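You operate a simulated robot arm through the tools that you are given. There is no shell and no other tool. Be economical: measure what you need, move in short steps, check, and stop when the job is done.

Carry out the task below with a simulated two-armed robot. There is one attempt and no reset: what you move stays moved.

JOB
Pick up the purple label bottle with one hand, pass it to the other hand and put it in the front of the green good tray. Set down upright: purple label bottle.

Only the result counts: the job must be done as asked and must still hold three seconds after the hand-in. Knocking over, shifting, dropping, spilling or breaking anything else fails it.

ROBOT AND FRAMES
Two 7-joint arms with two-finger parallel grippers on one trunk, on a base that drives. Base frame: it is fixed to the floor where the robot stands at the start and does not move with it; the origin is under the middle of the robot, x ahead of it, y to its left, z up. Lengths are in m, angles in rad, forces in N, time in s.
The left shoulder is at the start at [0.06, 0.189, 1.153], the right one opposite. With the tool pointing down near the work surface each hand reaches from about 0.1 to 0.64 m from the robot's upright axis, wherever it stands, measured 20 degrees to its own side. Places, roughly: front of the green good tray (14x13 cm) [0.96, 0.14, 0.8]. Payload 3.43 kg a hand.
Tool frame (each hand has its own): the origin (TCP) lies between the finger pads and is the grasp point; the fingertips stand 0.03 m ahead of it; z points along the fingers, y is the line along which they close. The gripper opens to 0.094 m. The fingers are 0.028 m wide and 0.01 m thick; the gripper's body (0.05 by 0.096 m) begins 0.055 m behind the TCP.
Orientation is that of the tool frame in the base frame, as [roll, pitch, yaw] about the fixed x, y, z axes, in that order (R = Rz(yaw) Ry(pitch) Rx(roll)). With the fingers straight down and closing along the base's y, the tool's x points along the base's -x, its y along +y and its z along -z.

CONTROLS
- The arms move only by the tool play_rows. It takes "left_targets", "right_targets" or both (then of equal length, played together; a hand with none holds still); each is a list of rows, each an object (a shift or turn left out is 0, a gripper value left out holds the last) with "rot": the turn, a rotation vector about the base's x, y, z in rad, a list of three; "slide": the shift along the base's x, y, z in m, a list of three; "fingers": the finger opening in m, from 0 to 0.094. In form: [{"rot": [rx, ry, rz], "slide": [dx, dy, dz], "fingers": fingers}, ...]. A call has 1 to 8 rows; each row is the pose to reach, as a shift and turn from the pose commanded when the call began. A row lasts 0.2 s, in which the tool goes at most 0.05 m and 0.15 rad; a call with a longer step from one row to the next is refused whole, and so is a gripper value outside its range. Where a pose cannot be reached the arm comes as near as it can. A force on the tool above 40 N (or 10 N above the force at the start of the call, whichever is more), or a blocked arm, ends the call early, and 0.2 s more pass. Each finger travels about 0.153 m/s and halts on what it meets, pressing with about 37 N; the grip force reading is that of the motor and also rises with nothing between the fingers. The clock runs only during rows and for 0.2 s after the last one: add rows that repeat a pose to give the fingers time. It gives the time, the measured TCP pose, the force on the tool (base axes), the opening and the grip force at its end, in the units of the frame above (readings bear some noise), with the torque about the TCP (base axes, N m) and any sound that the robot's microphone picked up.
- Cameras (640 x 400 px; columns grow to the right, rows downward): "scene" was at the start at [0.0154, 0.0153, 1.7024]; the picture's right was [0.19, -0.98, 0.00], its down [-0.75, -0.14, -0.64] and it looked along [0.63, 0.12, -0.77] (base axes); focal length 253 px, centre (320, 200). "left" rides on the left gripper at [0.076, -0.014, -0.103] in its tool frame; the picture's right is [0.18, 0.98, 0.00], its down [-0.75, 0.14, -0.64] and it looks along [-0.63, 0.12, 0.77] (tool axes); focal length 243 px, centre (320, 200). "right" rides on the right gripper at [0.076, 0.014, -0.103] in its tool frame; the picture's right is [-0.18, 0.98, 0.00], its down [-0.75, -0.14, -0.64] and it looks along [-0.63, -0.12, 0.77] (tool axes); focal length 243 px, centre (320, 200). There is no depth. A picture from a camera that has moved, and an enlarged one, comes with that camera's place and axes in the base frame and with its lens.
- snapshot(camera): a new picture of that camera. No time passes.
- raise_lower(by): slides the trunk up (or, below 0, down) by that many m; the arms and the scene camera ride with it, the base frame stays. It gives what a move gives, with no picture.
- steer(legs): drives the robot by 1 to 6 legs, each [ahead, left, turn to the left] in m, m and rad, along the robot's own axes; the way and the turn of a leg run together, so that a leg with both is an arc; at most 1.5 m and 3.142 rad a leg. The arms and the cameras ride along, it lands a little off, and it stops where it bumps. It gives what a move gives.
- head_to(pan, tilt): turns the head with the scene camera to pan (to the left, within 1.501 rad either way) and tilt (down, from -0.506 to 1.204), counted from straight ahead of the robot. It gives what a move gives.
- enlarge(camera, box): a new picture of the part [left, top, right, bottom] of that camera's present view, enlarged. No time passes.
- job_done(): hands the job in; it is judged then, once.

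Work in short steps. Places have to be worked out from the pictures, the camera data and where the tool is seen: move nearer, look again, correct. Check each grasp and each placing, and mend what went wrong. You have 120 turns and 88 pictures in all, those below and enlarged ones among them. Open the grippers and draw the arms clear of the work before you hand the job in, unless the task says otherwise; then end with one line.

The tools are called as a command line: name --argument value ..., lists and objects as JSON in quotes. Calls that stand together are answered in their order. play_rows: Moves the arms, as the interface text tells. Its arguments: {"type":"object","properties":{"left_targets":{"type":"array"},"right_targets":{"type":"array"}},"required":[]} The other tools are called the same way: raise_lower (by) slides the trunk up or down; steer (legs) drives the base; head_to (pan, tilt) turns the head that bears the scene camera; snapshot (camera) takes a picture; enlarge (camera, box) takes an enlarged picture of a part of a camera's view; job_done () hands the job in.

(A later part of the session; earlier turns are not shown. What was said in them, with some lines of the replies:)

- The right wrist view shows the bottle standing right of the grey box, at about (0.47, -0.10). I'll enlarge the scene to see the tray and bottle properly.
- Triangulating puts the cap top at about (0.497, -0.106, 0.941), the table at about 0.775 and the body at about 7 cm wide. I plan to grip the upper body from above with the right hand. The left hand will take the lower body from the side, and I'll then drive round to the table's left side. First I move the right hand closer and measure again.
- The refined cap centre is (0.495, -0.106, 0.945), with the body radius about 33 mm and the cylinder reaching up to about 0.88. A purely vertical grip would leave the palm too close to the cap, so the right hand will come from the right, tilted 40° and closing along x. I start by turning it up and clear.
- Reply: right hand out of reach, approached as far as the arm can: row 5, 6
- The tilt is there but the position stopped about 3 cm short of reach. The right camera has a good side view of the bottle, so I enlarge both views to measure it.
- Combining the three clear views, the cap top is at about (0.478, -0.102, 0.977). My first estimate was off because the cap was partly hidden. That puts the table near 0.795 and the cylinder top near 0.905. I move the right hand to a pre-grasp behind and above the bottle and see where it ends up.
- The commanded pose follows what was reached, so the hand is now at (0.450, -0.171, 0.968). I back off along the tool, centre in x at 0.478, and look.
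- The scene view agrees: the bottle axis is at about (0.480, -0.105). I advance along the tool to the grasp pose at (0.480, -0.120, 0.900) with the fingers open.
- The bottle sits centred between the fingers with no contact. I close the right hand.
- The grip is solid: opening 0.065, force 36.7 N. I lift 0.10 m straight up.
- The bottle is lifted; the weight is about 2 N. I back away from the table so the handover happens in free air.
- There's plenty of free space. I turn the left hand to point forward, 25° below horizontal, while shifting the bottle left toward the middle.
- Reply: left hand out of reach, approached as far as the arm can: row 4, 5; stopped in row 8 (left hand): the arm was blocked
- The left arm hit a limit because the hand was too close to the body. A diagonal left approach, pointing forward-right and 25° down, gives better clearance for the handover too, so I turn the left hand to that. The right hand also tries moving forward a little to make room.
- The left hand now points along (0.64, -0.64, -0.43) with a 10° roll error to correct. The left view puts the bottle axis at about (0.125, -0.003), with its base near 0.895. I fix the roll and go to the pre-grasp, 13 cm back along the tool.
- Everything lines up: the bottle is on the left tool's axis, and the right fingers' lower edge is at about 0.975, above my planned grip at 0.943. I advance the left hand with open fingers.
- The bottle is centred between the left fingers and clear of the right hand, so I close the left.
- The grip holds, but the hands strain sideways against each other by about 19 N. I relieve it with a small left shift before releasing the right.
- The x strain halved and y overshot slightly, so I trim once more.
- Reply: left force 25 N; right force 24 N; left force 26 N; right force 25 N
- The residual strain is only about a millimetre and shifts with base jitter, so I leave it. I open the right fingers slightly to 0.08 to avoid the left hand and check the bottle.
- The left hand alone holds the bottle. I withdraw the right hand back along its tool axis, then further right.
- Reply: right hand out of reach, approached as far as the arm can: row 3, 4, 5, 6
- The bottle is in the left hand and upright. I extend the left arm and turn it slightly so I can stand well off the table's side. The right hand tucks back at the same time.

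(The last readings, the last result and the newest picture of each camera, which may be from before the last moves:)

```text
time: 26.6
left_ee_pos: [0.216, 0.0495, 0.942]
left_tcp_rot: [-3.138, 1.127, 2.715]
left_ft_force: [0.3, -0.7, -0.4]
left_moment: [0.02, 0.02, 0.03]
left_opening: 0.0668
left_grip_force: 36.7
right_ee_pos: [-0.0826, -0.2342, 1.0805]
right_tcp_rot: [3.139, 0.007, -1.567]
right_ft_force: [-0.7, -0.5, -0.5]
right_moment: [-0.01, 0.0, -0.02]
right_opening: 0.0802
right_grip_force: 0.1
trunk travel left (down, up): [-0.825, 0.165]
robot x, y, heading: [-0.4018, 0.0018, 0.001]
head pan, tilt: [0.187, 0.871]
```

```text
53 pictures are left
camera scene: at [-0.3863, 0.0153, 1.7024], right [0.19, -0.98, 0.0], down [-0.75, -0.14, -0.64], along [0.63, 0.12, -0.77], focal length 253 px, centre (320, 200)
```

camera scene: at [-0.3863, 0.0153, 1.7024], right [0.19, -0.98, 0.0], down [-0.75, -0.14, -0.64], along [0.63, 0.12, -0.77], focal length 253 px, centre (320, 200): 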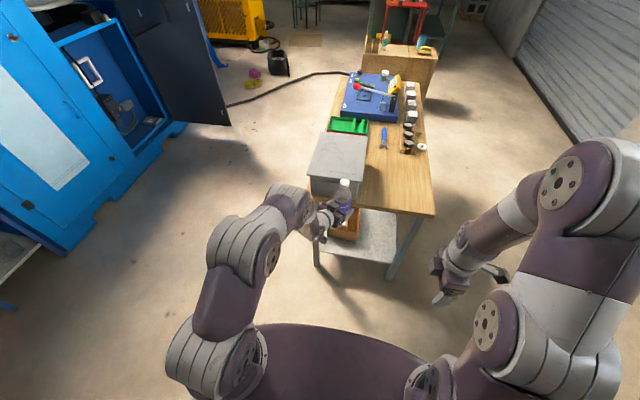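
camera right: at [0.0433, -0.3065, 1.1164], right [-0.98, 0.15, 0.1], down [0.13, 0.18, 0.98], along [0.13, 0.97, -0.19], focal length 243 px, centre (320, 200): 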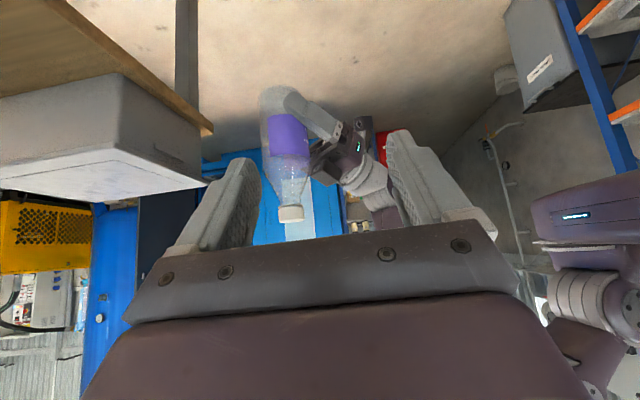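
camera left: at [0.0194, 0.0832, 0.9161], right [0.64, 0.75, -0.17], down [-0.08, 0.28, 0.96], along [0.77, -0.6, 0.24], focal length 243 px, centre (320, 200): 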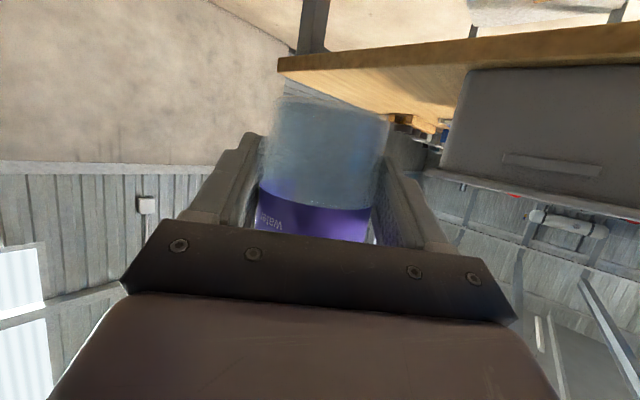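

The pose is good. I strafe left 0.9 m, clear of the table, then drive ahead 1.0 m along its left side.

steer --legs '[[0, 0.9, 0], [1.0, 0, 0]]'

snapshot --camera "scene"

```text
time: 36.0
left_ee_pos: [1.1961, 0.9685, 0.9423]
left_tcp_rot: [-3.139, 1.127, 2.731]
left_ft_force: [-0.1, 1.0, -0.2]
left_moment: [-0.01, -0.01, -0.03]
left_opening: 0.0666
left_grip_force: 37.3
right_ee_pos: [0.9036, 0.6796, 1.0798]
right_tcp_rot: [3.138, 0.006, -1.549]
right_ft_force: [-0.7, -0.3, 0.1]
right_moment: [0.01, 0.01, -0.03]
right_opening: 0.0801
right_grip_force: 0.1
trunk travel left (down, up): [-0.825, 0.165]
robot x, y, heading: [0.5762, 0.9058, 0.02]
head pan, tilt: [0.187, 0.871]
```

```text
52 pictures are left
camera scene: at [0.5947, 0.9212, 1.7024], right [0.21, -0.98, 0.0], down [-0.75, -0.16, -0.64], along [0.63, 0.13, -0.77], focal length 253 px, centre (320, 200)
```

scene: 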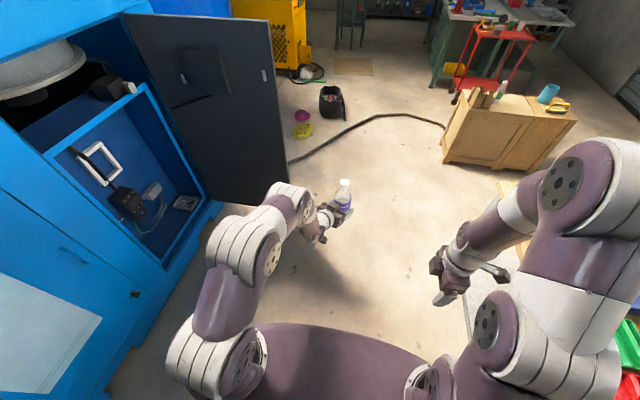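

The path was clear. I now turn right by about 60° to face the table.

steer --legs '[[0, 0, -1.067]]'

snapshot --camera "scene"

snapshot --camera "left"

```text
time: 39.1
left_ee_pos: [0.9327, 0.3966, 0.9437]
left_tcp_rot: [-3.139, 1.127, 1.668]
left_ft_force: [0.7, -0.1, -0.4]
left_moment: [0.02, -0.01, 0.01]
left_opening: 0.0662
left_grip_force: 36.9
right_ee_pos: [0.5388, 0.5113, 1.0811]
right_tcp_rot: [3.141, 0.008, -2.616]
right_ft_force: [0.8, -0.1, -0.2]
right_moment: [0.0, 0.03, -0.01]
right_opening: 0.0798
right_grip_force: 0.1
trunk travel left (down, up): [-0.825, 0.165]
robot x, y, heading: [0.5779, 0.9045, -1.042]
head pan, tilt: [0.187, 0.871]
```

```text
51 pictures are left
camera scene: at [0.5995, 0.8997, 1.7024], right [-0.76, -0.66, 0.0], down [-0.5, 0.58, -0.64], along [0.42, -0.49, -0.77], focal length 253 px, centre (320, 200)
```

scene: 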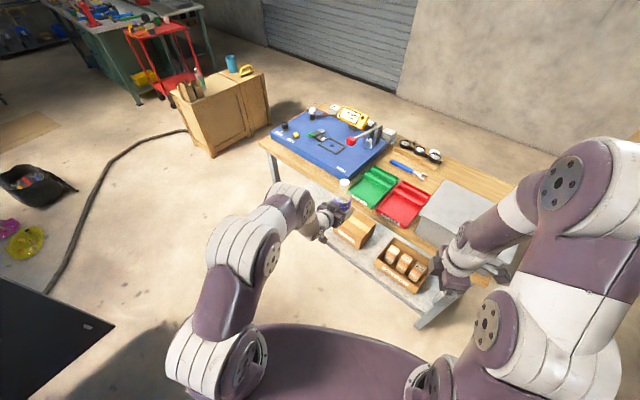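

```text
50 pictures are left
camera left: at [0.9084, 0.5206, 0.9167], right [0.97, 0.17, -0.17], down [0.12, 0.27, 0.96], along [0.21, -0.95, 0.24], focal length 243 px, centre (320, 200)
```

left: 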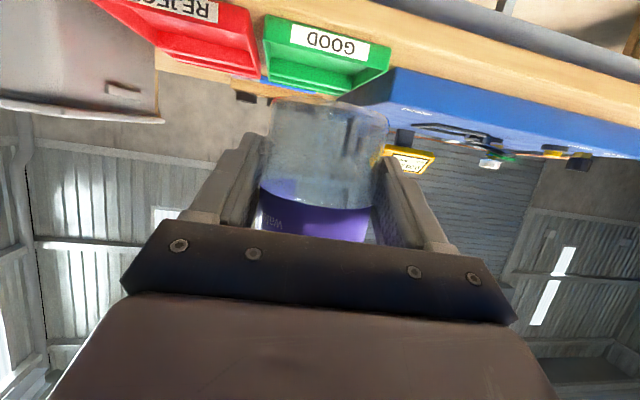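

The tray's label faces this side, so the big near compartment is the front. I enlarge to measure it.

enlarge --camera "scene" --box '[300, 140, 460, 240]'

enlarge --camera "left" --box '[150, 0, 470, 200]'

```text
4.00 times, centred on (380, 190) of scene
camera zoom: at [0.5995, 0.8997, 1.7024], right [-0.76, -0.66, 0.0], down [-0.5, 0.58, -0.64], along [0.42, -0.49, -0.77], focal length 1013 px, centre (80, 240)
```

zoom: 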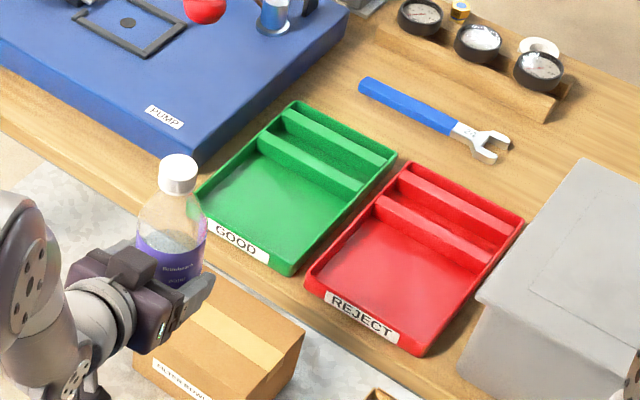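

```text
2.00 times, centred on (310, 100) of left
camera zoom: at [0.9084, 0.5206, 0.9167], right [0.97, 0.17, -0.17], down [0.12, 0.27, 0.96], along [0.21, -0.95, 0.24], focal length 485 px, centre (340, 400)
```

zoom: 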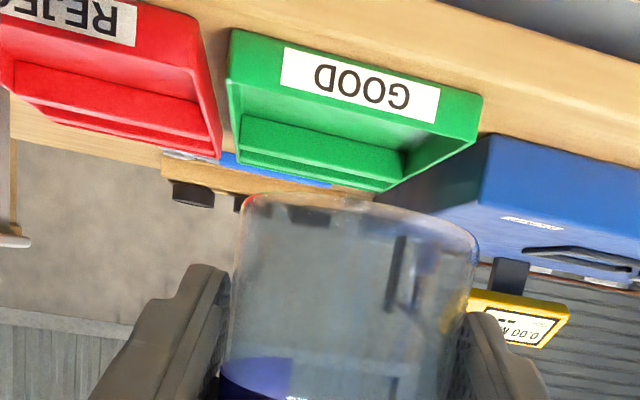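

Measured: the tray front wall is at y≈0.215, spans x 0.883–1.028, and its rim is at about z 0.826. The compartment centre is therefore about (0.956, 0.14). The bottle base at about 0.90 clears the rim, so I drive in by (0.022, -0.244) in world axes.

steer --legs '[[0.2217, -0.1035, 0]]'

snapshot --camera "scene"

snapshot --camera "left"

```text
time: 41.0
left_ee_pos: [0.9574, 0.1517, 0.9422]
left_tcp_rot: [-3.138, 1.128, 1.667]
left_ft_force: [0.4, -0.4, -1.8]
left_moment: [0.01, -0.02, 0.03]
left_opening: 0.0663
left_grip_force: 37.4
right_ee_pos: [0.5633, 0.2666, 1.0803]
right_tcp_rot: [3.139, 0.007, -2.618]
right_ft_force: [0.2, -0.1, -0.5]
right_moment: [0.02, 0.0, 0.0]
right_opening: 0.0799
right_grip_force: 0.0
trunk travel left (down, up): [-0.825, 0.165]
robot x, y, heading: [0.6039, 0.6577, -1.049]
head pan, tilt: [0.187, 0.871]
```

```text
47 pictures are left
camera scene: at [0.6243, 0.6546, 1.7025], right [-0.76, -0.65, 0.0], down [-0.5, 0.58, -0.64], along [0.42, -0.49, -0.77], focal length 253 px, centre (320, 200)
```

scene: 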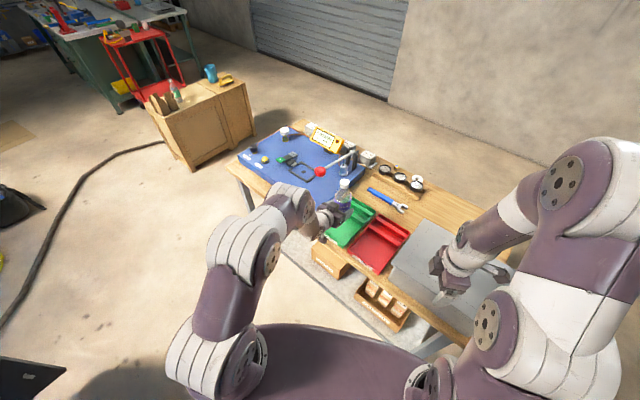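

```text
46 pictures are left
camera left: at [0.9326, 0.2747, 0.9169], right [0.97, 0.17, -0.17], down [0.12, 0.27, 0.96], along [0.21, -0.95, 0.24], focal length 243 px, centre (320, 200)
```

left: 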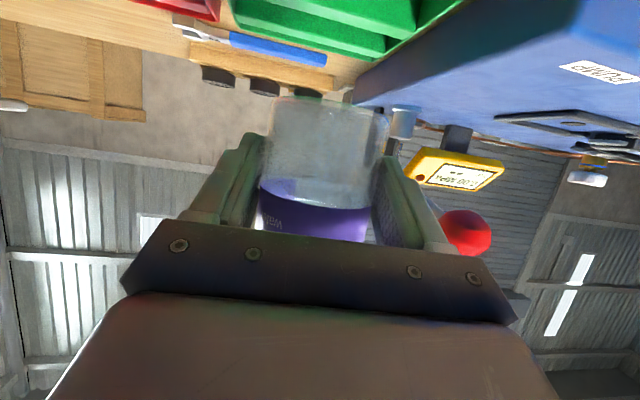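

The left hand is at (0.957, 0.152), over the compartment. I enlarge before lowering.

enlarge --camera "scene" --box '[290, 170, 430, 258]'

```text
4.55 times, centred on (360, 214) of scene
camera zoom: at [0.6243, 0.6546, 1.7025], right [-0.76, -0.65, 0.0], down [-0.5, 0.58, -0.64], along [0.42, -0.49, -0.77], focal length 1151 px, centre (138, 136)
```

zoom: 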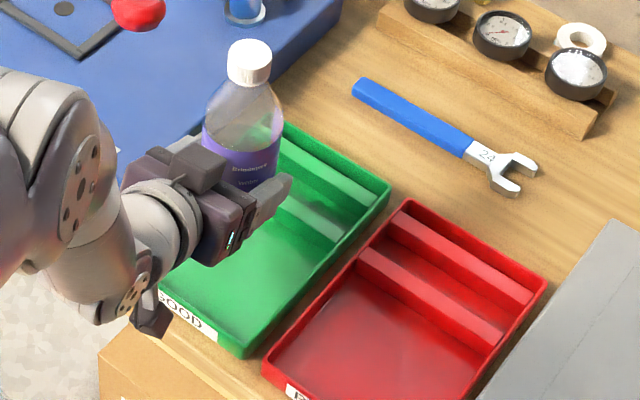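

Good alignment. I lower 0.08 m smoothly, then check.

play_rows --left_targets '[{"slide": [0, 0, -0.02]}, {"slide": [0, 0, -0.04]}, {"slide": [0, 0, -0.06]}, {"slide": [0, 0, -0.075]}, {"slide": [0, 0, -0.08]}, {"slide": [0, 0, -0.08]}]'

enlarge --camera "scene" --box '[290, 170, 430, 258]'

snapshot --camera "left"

```text
time: 42.4
left_ee_pos: [0.9559, 0.1512, 0.8625]
left_tcp_rot: [-3.137, 1.127, 1.667]
left_ft_force: [0.0, -0.6, -2.6]
left_moment: [0.04, 0.0, -0.01]
left_opening: 0.0659
left_grip_force: 37.3
right_ee_pos: [0.5622, 0.2674, 1.0799]
right_tcp_rot: [3.139, 0.007, -2.615]
right_ft_force: [-0.1, -0.4, -0.1]
right_moment: [0.03, -0.04, -0.01]
right_opening: 0.0799
right_grip_force: 0.0
trunk travel left (down, up): [-0.825, 0.165]
robot x, y, heading: [0.6036, 0.6605, -1.046]
head pan, tilt: [0.187, 0.871]
```

```text
4.55 times, centred on (360, 214) of scene
camera zoom: at [0.6244, 0.6538, 1.7024], right [-0.76, -0.65, 0.0], down [-0.5, 0.58, -0.64], along [0.42, -0.49, -0.77], focal length 1151 px, centre (138, 136)
```

zoom: 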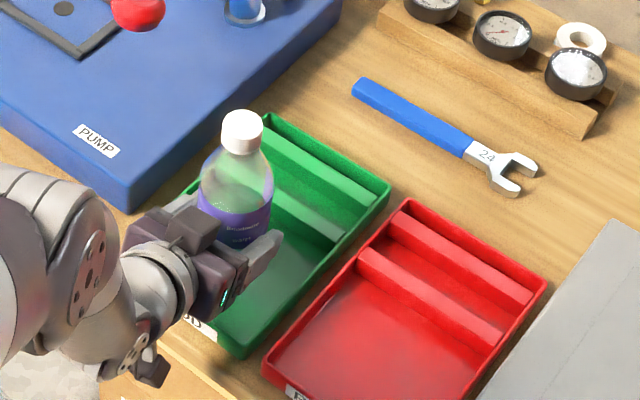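

```text
43 pictures are left
camera left: at [0.9321, 0.2752, 0.8362], right [0.97, 0.17, -0.17], down [0.12, 0.27, 0.96], along [0.21, -0.95, 0.24], focal length 243 px, centre (320, 200)
```

left: 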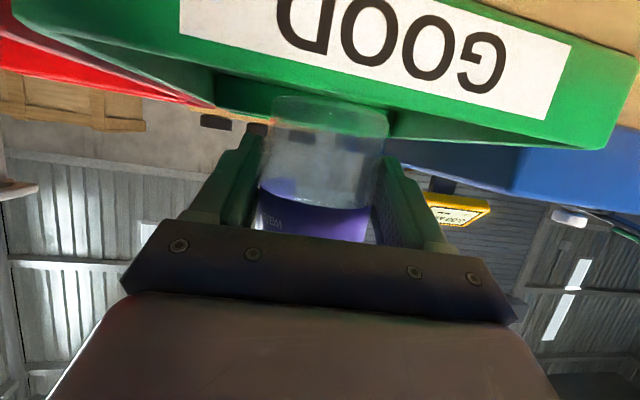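

The bottle is inside the compartment footprint and clear of the walls. I lower the last centimetres in small steps, watching the force.

play_rows --left_targets '[{"slide": [0, 0, -0.004]}, {"slide": [0, 0, -0.008]}, {"slide": [0, 0, -0.012]}, {"slide": [0, 0, -0.012]}]'

```text
time: 43.4
left_ee_pos: [0.9556, 0.1504, 0.8494]
left_tcp_rot: [-3.137, 1.128, 1.667]
left_ft_force: [0.9, 0.1, -2.1]
left_moment: [0.01, 0.0, 0.03]
left_opening: 0.0661
left_grip_force: 36.8
right_ee_pos: [0.5622, 0.2659, 1.0804]
right_tcp_rot: [3.14, 0.008, -2.617]
right_ft_force: [-0.1, 1.0, 0.0]
right_moment: [0.02, 0.01, 0.0]
right_opening: 0.0801
right_grip_force: 0.0
trunk travel left (down, up): [-0.825, 0.165]
robot x, y, heading: [0.605, 0.6594, -1.045]
head pan, tilt: [0.187, 0.871]
```

No contact yet at 0.8494, so I continue 2 mm at a time.

play_rows --left_targets '[{"slide": [0, 0, -0.002]}, {"slide": [0, 0, -0.004]}, {"slide": [0, 0, -0.004]}]'

enlarge --camera "left" --box '[200, 40, 460, 200]'

```text
time: 44.1
left_ee_pos: [0.9572, 0.1495, 0.8459]
left_tcp_rot: [-3.139, 1.129, 1.666]
left_ft_force: [-0.2, 0.3, 0.6]
left_moment: [0.01, 0.01, 0.03]
left_opening: 0.0662
left_grip_force: 36.8
right_ee_pos: [0.5617, 0.2664, 1.0808]
right_tcp_rot: [3.14, 0.006, -2.617]
right_ft_force: [1.1, -0.1, -0.5]
right_moment: [0.02, 0.01, 0.01]
right_opening: 0.0801
right_grip_force: 0.2
trunk travel left (down, up): [-0.825, 0.165]
robot x, y, heading: [0.6033, 0.6603, -1.047]
head pan, tilt: [0.187, 0.871]
```

```text
2.46 times, centred on (330, 120) of left
camera zoom: at [0.9329, 0.2741, 0.8203], right [0.97, 0.17, -0.17], down [0.12, 0.27, 0.96], along [0.21, -0.95, 0.24], focal length 597 px, centre (295, 397)
```

zoom: 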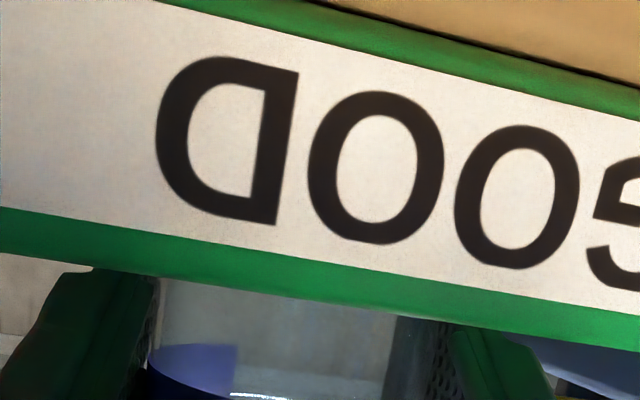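

The reading changed from about -2 to +0.6 N, which may be first contact. One more millimetre step will tell.

play_rows --left_targets '[{"slide": [0, 0, -0.0015]}, {"slide": [0, 0, -0.0015]}]'

```text
time: 44.8
left_ee_pos: [0.9574, 0.1497, 0.846]
left_tcp_rot: [-3.141, 1.131, 1.666]
left_ft_force: [0.5, 1.0, 8.4]
left_moment: [0.15, 0.09, 0.0]
left_opening: 0.0661
left_grip_force: 37.2
right_ee_pos: [0.5619, 0.2673, 1.0813]
right_tcp_rot: [3.141, 0.006, -2.616]
right_ft_force: [-0.3, -0.4, -0.1]
right_moment: [0.04, 0.02, -0.05]
right_opening: 0.0801
right_grip_force: 0.0
trunk travel left (down, up): [-0.825, 0.165]
robot x, y, heading: [0.6042, 0.6569, -1.042]
head pan, tilt: [0.187, 0.871]
```

Contact at 8.4 N with little moment, so the bottle is standing on the tray floor. I open gently to 0.082.

play_rows --left_targets '[{"fingers": 0.07, "slide": [0, 0, 0.001]}, {"fingers": 0.075, "slide": [0, 0, 0.001]}, {"fingers": 0.082, "slide": [0, 0, 0.001]}, {"fingers": 0.082, "slide": [0, 0, 0.001]}]'

snapshot --camera "left"

enlarge --camera "scene" --box '[290, 170, 430, 258]'

```text
time: 45.8
left_ee_pos: [0.9569, 0.1502, 0.8454]
left_tcp_rot: [-3.139, 1.128, 1.666]
left_ft_force: [0.6, 0.3, -0.5]
left_moment: [-0.05, 0.05, -0.01]
left_opening: 0.0822
left_grip_force: 0.0
right_ee_pos: [0.5622, 0.2665, 1.0812]
right_tcp_rot: [3.14, 0.007, -2.616]
right_ft_force: [0.4, -1.2, 0.3]
right_moment: [0.02, 0.0, 0.0]
right_opening: 0.08
right_grip_force: 0.0
trunk travel left (down, up): [-0.825, 0.165]
robot x, y, heading: [0.6067, 0.6583, -1.049]
head pan, tilt: [0.187, 0.871]
```

```text
41 pictures are left
camera left: at [0.9329, 0.2745, 0.82], right [0.97, 0.17, -0.17], down [0.12, 0.27, 0.96], along [0.21, -0.95, 0.24], focal length 243 px, centre (320, 200)
```

left: 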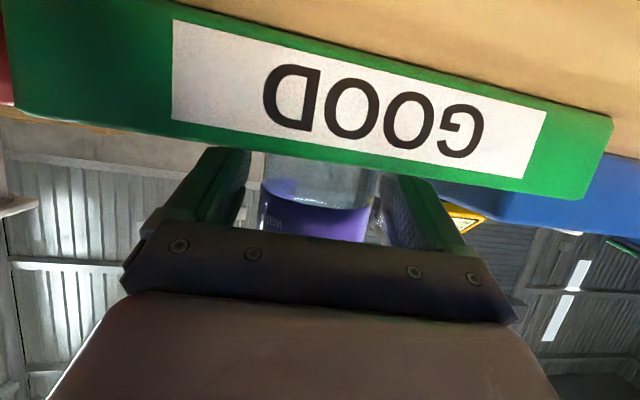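

```text
4.55 times, centred on (360, 214) of scene
camera zoom: at [0.6241, 0.6541, 1.7024], right [-0.76, -0.65, 0.0], down [-0.5, 0.58, -0.64], along [0.42, -0.49, -0.77], focal length 1151 px, centre (138, 136)
```

zoom: 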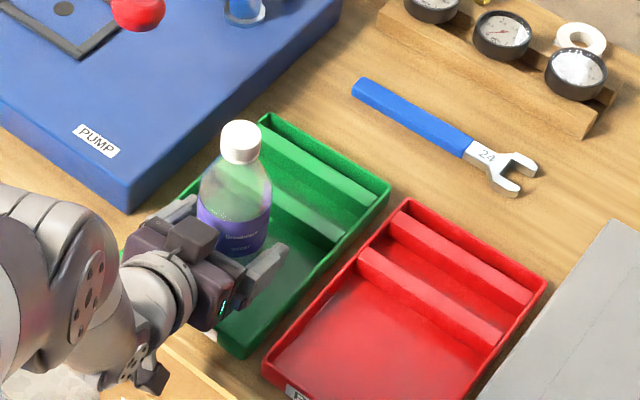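

The bottle stands upright and free. I withdraw the left hand straight back along its tool axis.

play_rows --left_targets '[{"slide": [-0.0018, 0.018, 0.0086]}, {"slide": [-0.0036, 0.036, 0.0172]}, {"slide": [-0.0054, 0.054, 0.0258]}, {"slide": [-0.008, 0.081, 0.0387]}, {"slide": [-0.011, 0.108, 0.055]}, {"slide": [-0.014, 0.135, 0.075]}, {"slide": [-0.014, 0.135, 0.075]}]'

snapshot --camera "left"

enlarge --camera "scene" --box '[290, 170, 430, 258]'

```text
time: 47.4
left_ee_pos: [0.9439, 0.2846, 0.9213]
left_tcp_rot: [-3.138, 1.127, 1.665]
left_ft_force: [1.0, 0.1, -0.2]
left_moment: [-0.03, -0.01, 0.01]
left_opening: 0.0822
left_grip_force: 0.1
right_ee_pos: [0.5631, 0.2669, 1.08]
right_tcp_rot: [3.138, 0.006, -2.614]
right_ft_force: [0.1, -0.4, 0.5]
right_moment: [0.03, 0.01, 0.0]
right_opening: 0.0798
right_grip_force: 0.1
trunk travel left (down, up): [-0.825, 0.165]
robot x, y, heading: [0.603, 0.664, -1.044]
head pan, tilt: [0.187, 0.871]
```

```text
39 pictures are left
camera left: at [0.9207, 0.4092, 0.896], right [0.97, 0.17, -0.17], down [0.12, 0.27, 0.96], along [0.21, -0.95, 0.24], focal length 243 px, centre (320, 200)
```

left: 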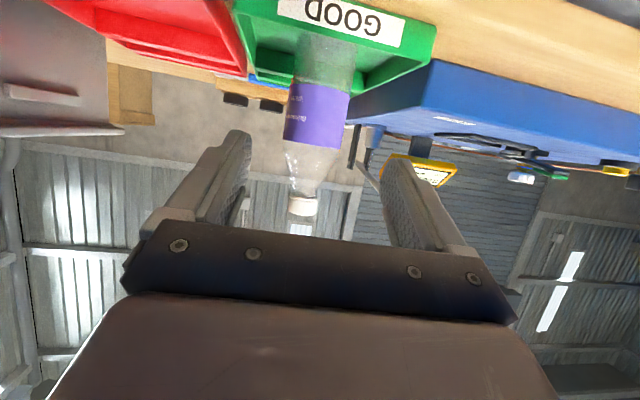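

```text
4.55 times, centred on (360, 214) of scene
camera zoom: at [0.6243, 0.6534, 1.7024], right [-0.76, -0.65, 0.0], down [-0.5, 0.58, -0.64], along [0.42, -0.49, -0.77], focal length 1151 px, centre (138, 136)
```

zoom: 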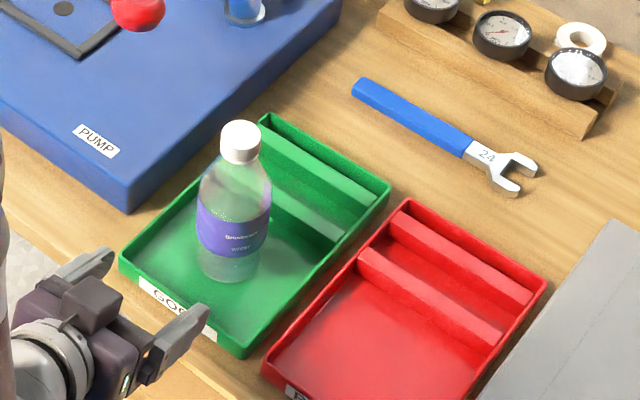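

The bottle stands upright in the front compartment with everything else in place. I back the robot away a little and open both grippers.

steer --legs '[[-0.25, 0, 0]]'

play_rows --left_targets '[{"fingers": 0.094}, {"fingers": 0.094}]' --right_targets '[{"fingers": 0.094}, {"fingers": 0.094}]'

snapshot --camera "scene"

```text
time: 49.2
left_ee_pos: [0.8173, 0.5045, 0.9207]
left_tcp_rot: [-3.139, 1.129, 1.67]
left_ft_force: [-0.1, -0.7, -0.5]
left_moment: [0.0, 0.01, 0.04]
left_opening: 0.0822
left_grip_force: 0.1
right_ee_pos: [0.4362, 0.4847, 1.0798]
right_tcp_rot: [3.141, 0.007, -2.615]
right_ft_force: [0.4, -0.1, 0.1]
right_moment: [0.01, 0.03, 0.01]
right_opening: 0.08
right_grip_force: 0.1
trunk travel left (down, up): [-0.825, 0.165]
robot x, y, heading: [0.4769, 0.8789, -1.043]
head pan, tilt: [0.187, 0.871]
```

```text
time: 49.8
left_ee_pos: [0.8169, 0.5061, 0.9224]
left_tcp_rot: [-3.138, 1.128, 1.667]
left_ft_force: [0.6, 0.5, -0.3]
left_moment: [0.01, 0.03, -0.01]
left_opening: 0.0937
left_grip_force: 0.1
right_ee_pos: [0.4345, 0.4864, 1.08]
right_tcp_rot: [3.141, 0.007, -2.616]
right_ft_force: [0.3, 0.1, -0.1]
right_moment: [-0.02, 0.01, -0.02]
right_opening: 0.0941
right_grip_force: 0.2
trunk travel left (down, up): [-0.825, 0.165]
robot x, y, heading: [0.4766, 0.8797, -1.044]
head pan, tilt: [0.187, 0.871]
```

```text
37 pictures are left
camera scene: at [0.4961, 0.8741, 1.7024], right [-0.76, -0.66, 0.0], down [-0.5, 0.58, -0.64], along [0.42, -0.49, -0.77], focal length 253 px, centre (320, 200)
```

scene: 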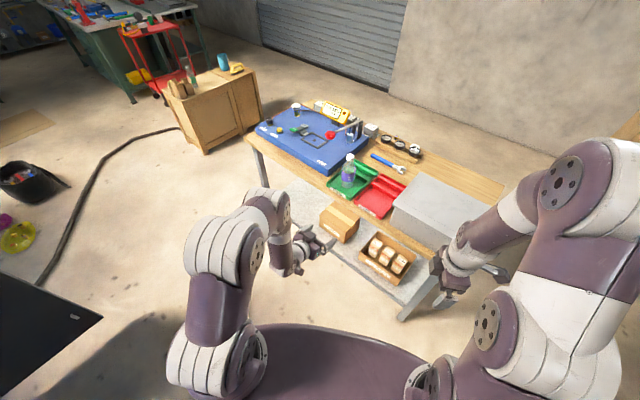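

The bottle is standing in the tray, both arms are clear and both grippers are open. I hand the job in.

job_done

```text
The job is handed in.
```

The purple label bottle was picked up with the right hand, passed to the left, and now stands upright in the front compartment of the green good tray; nothing else looks moved in the last picture.
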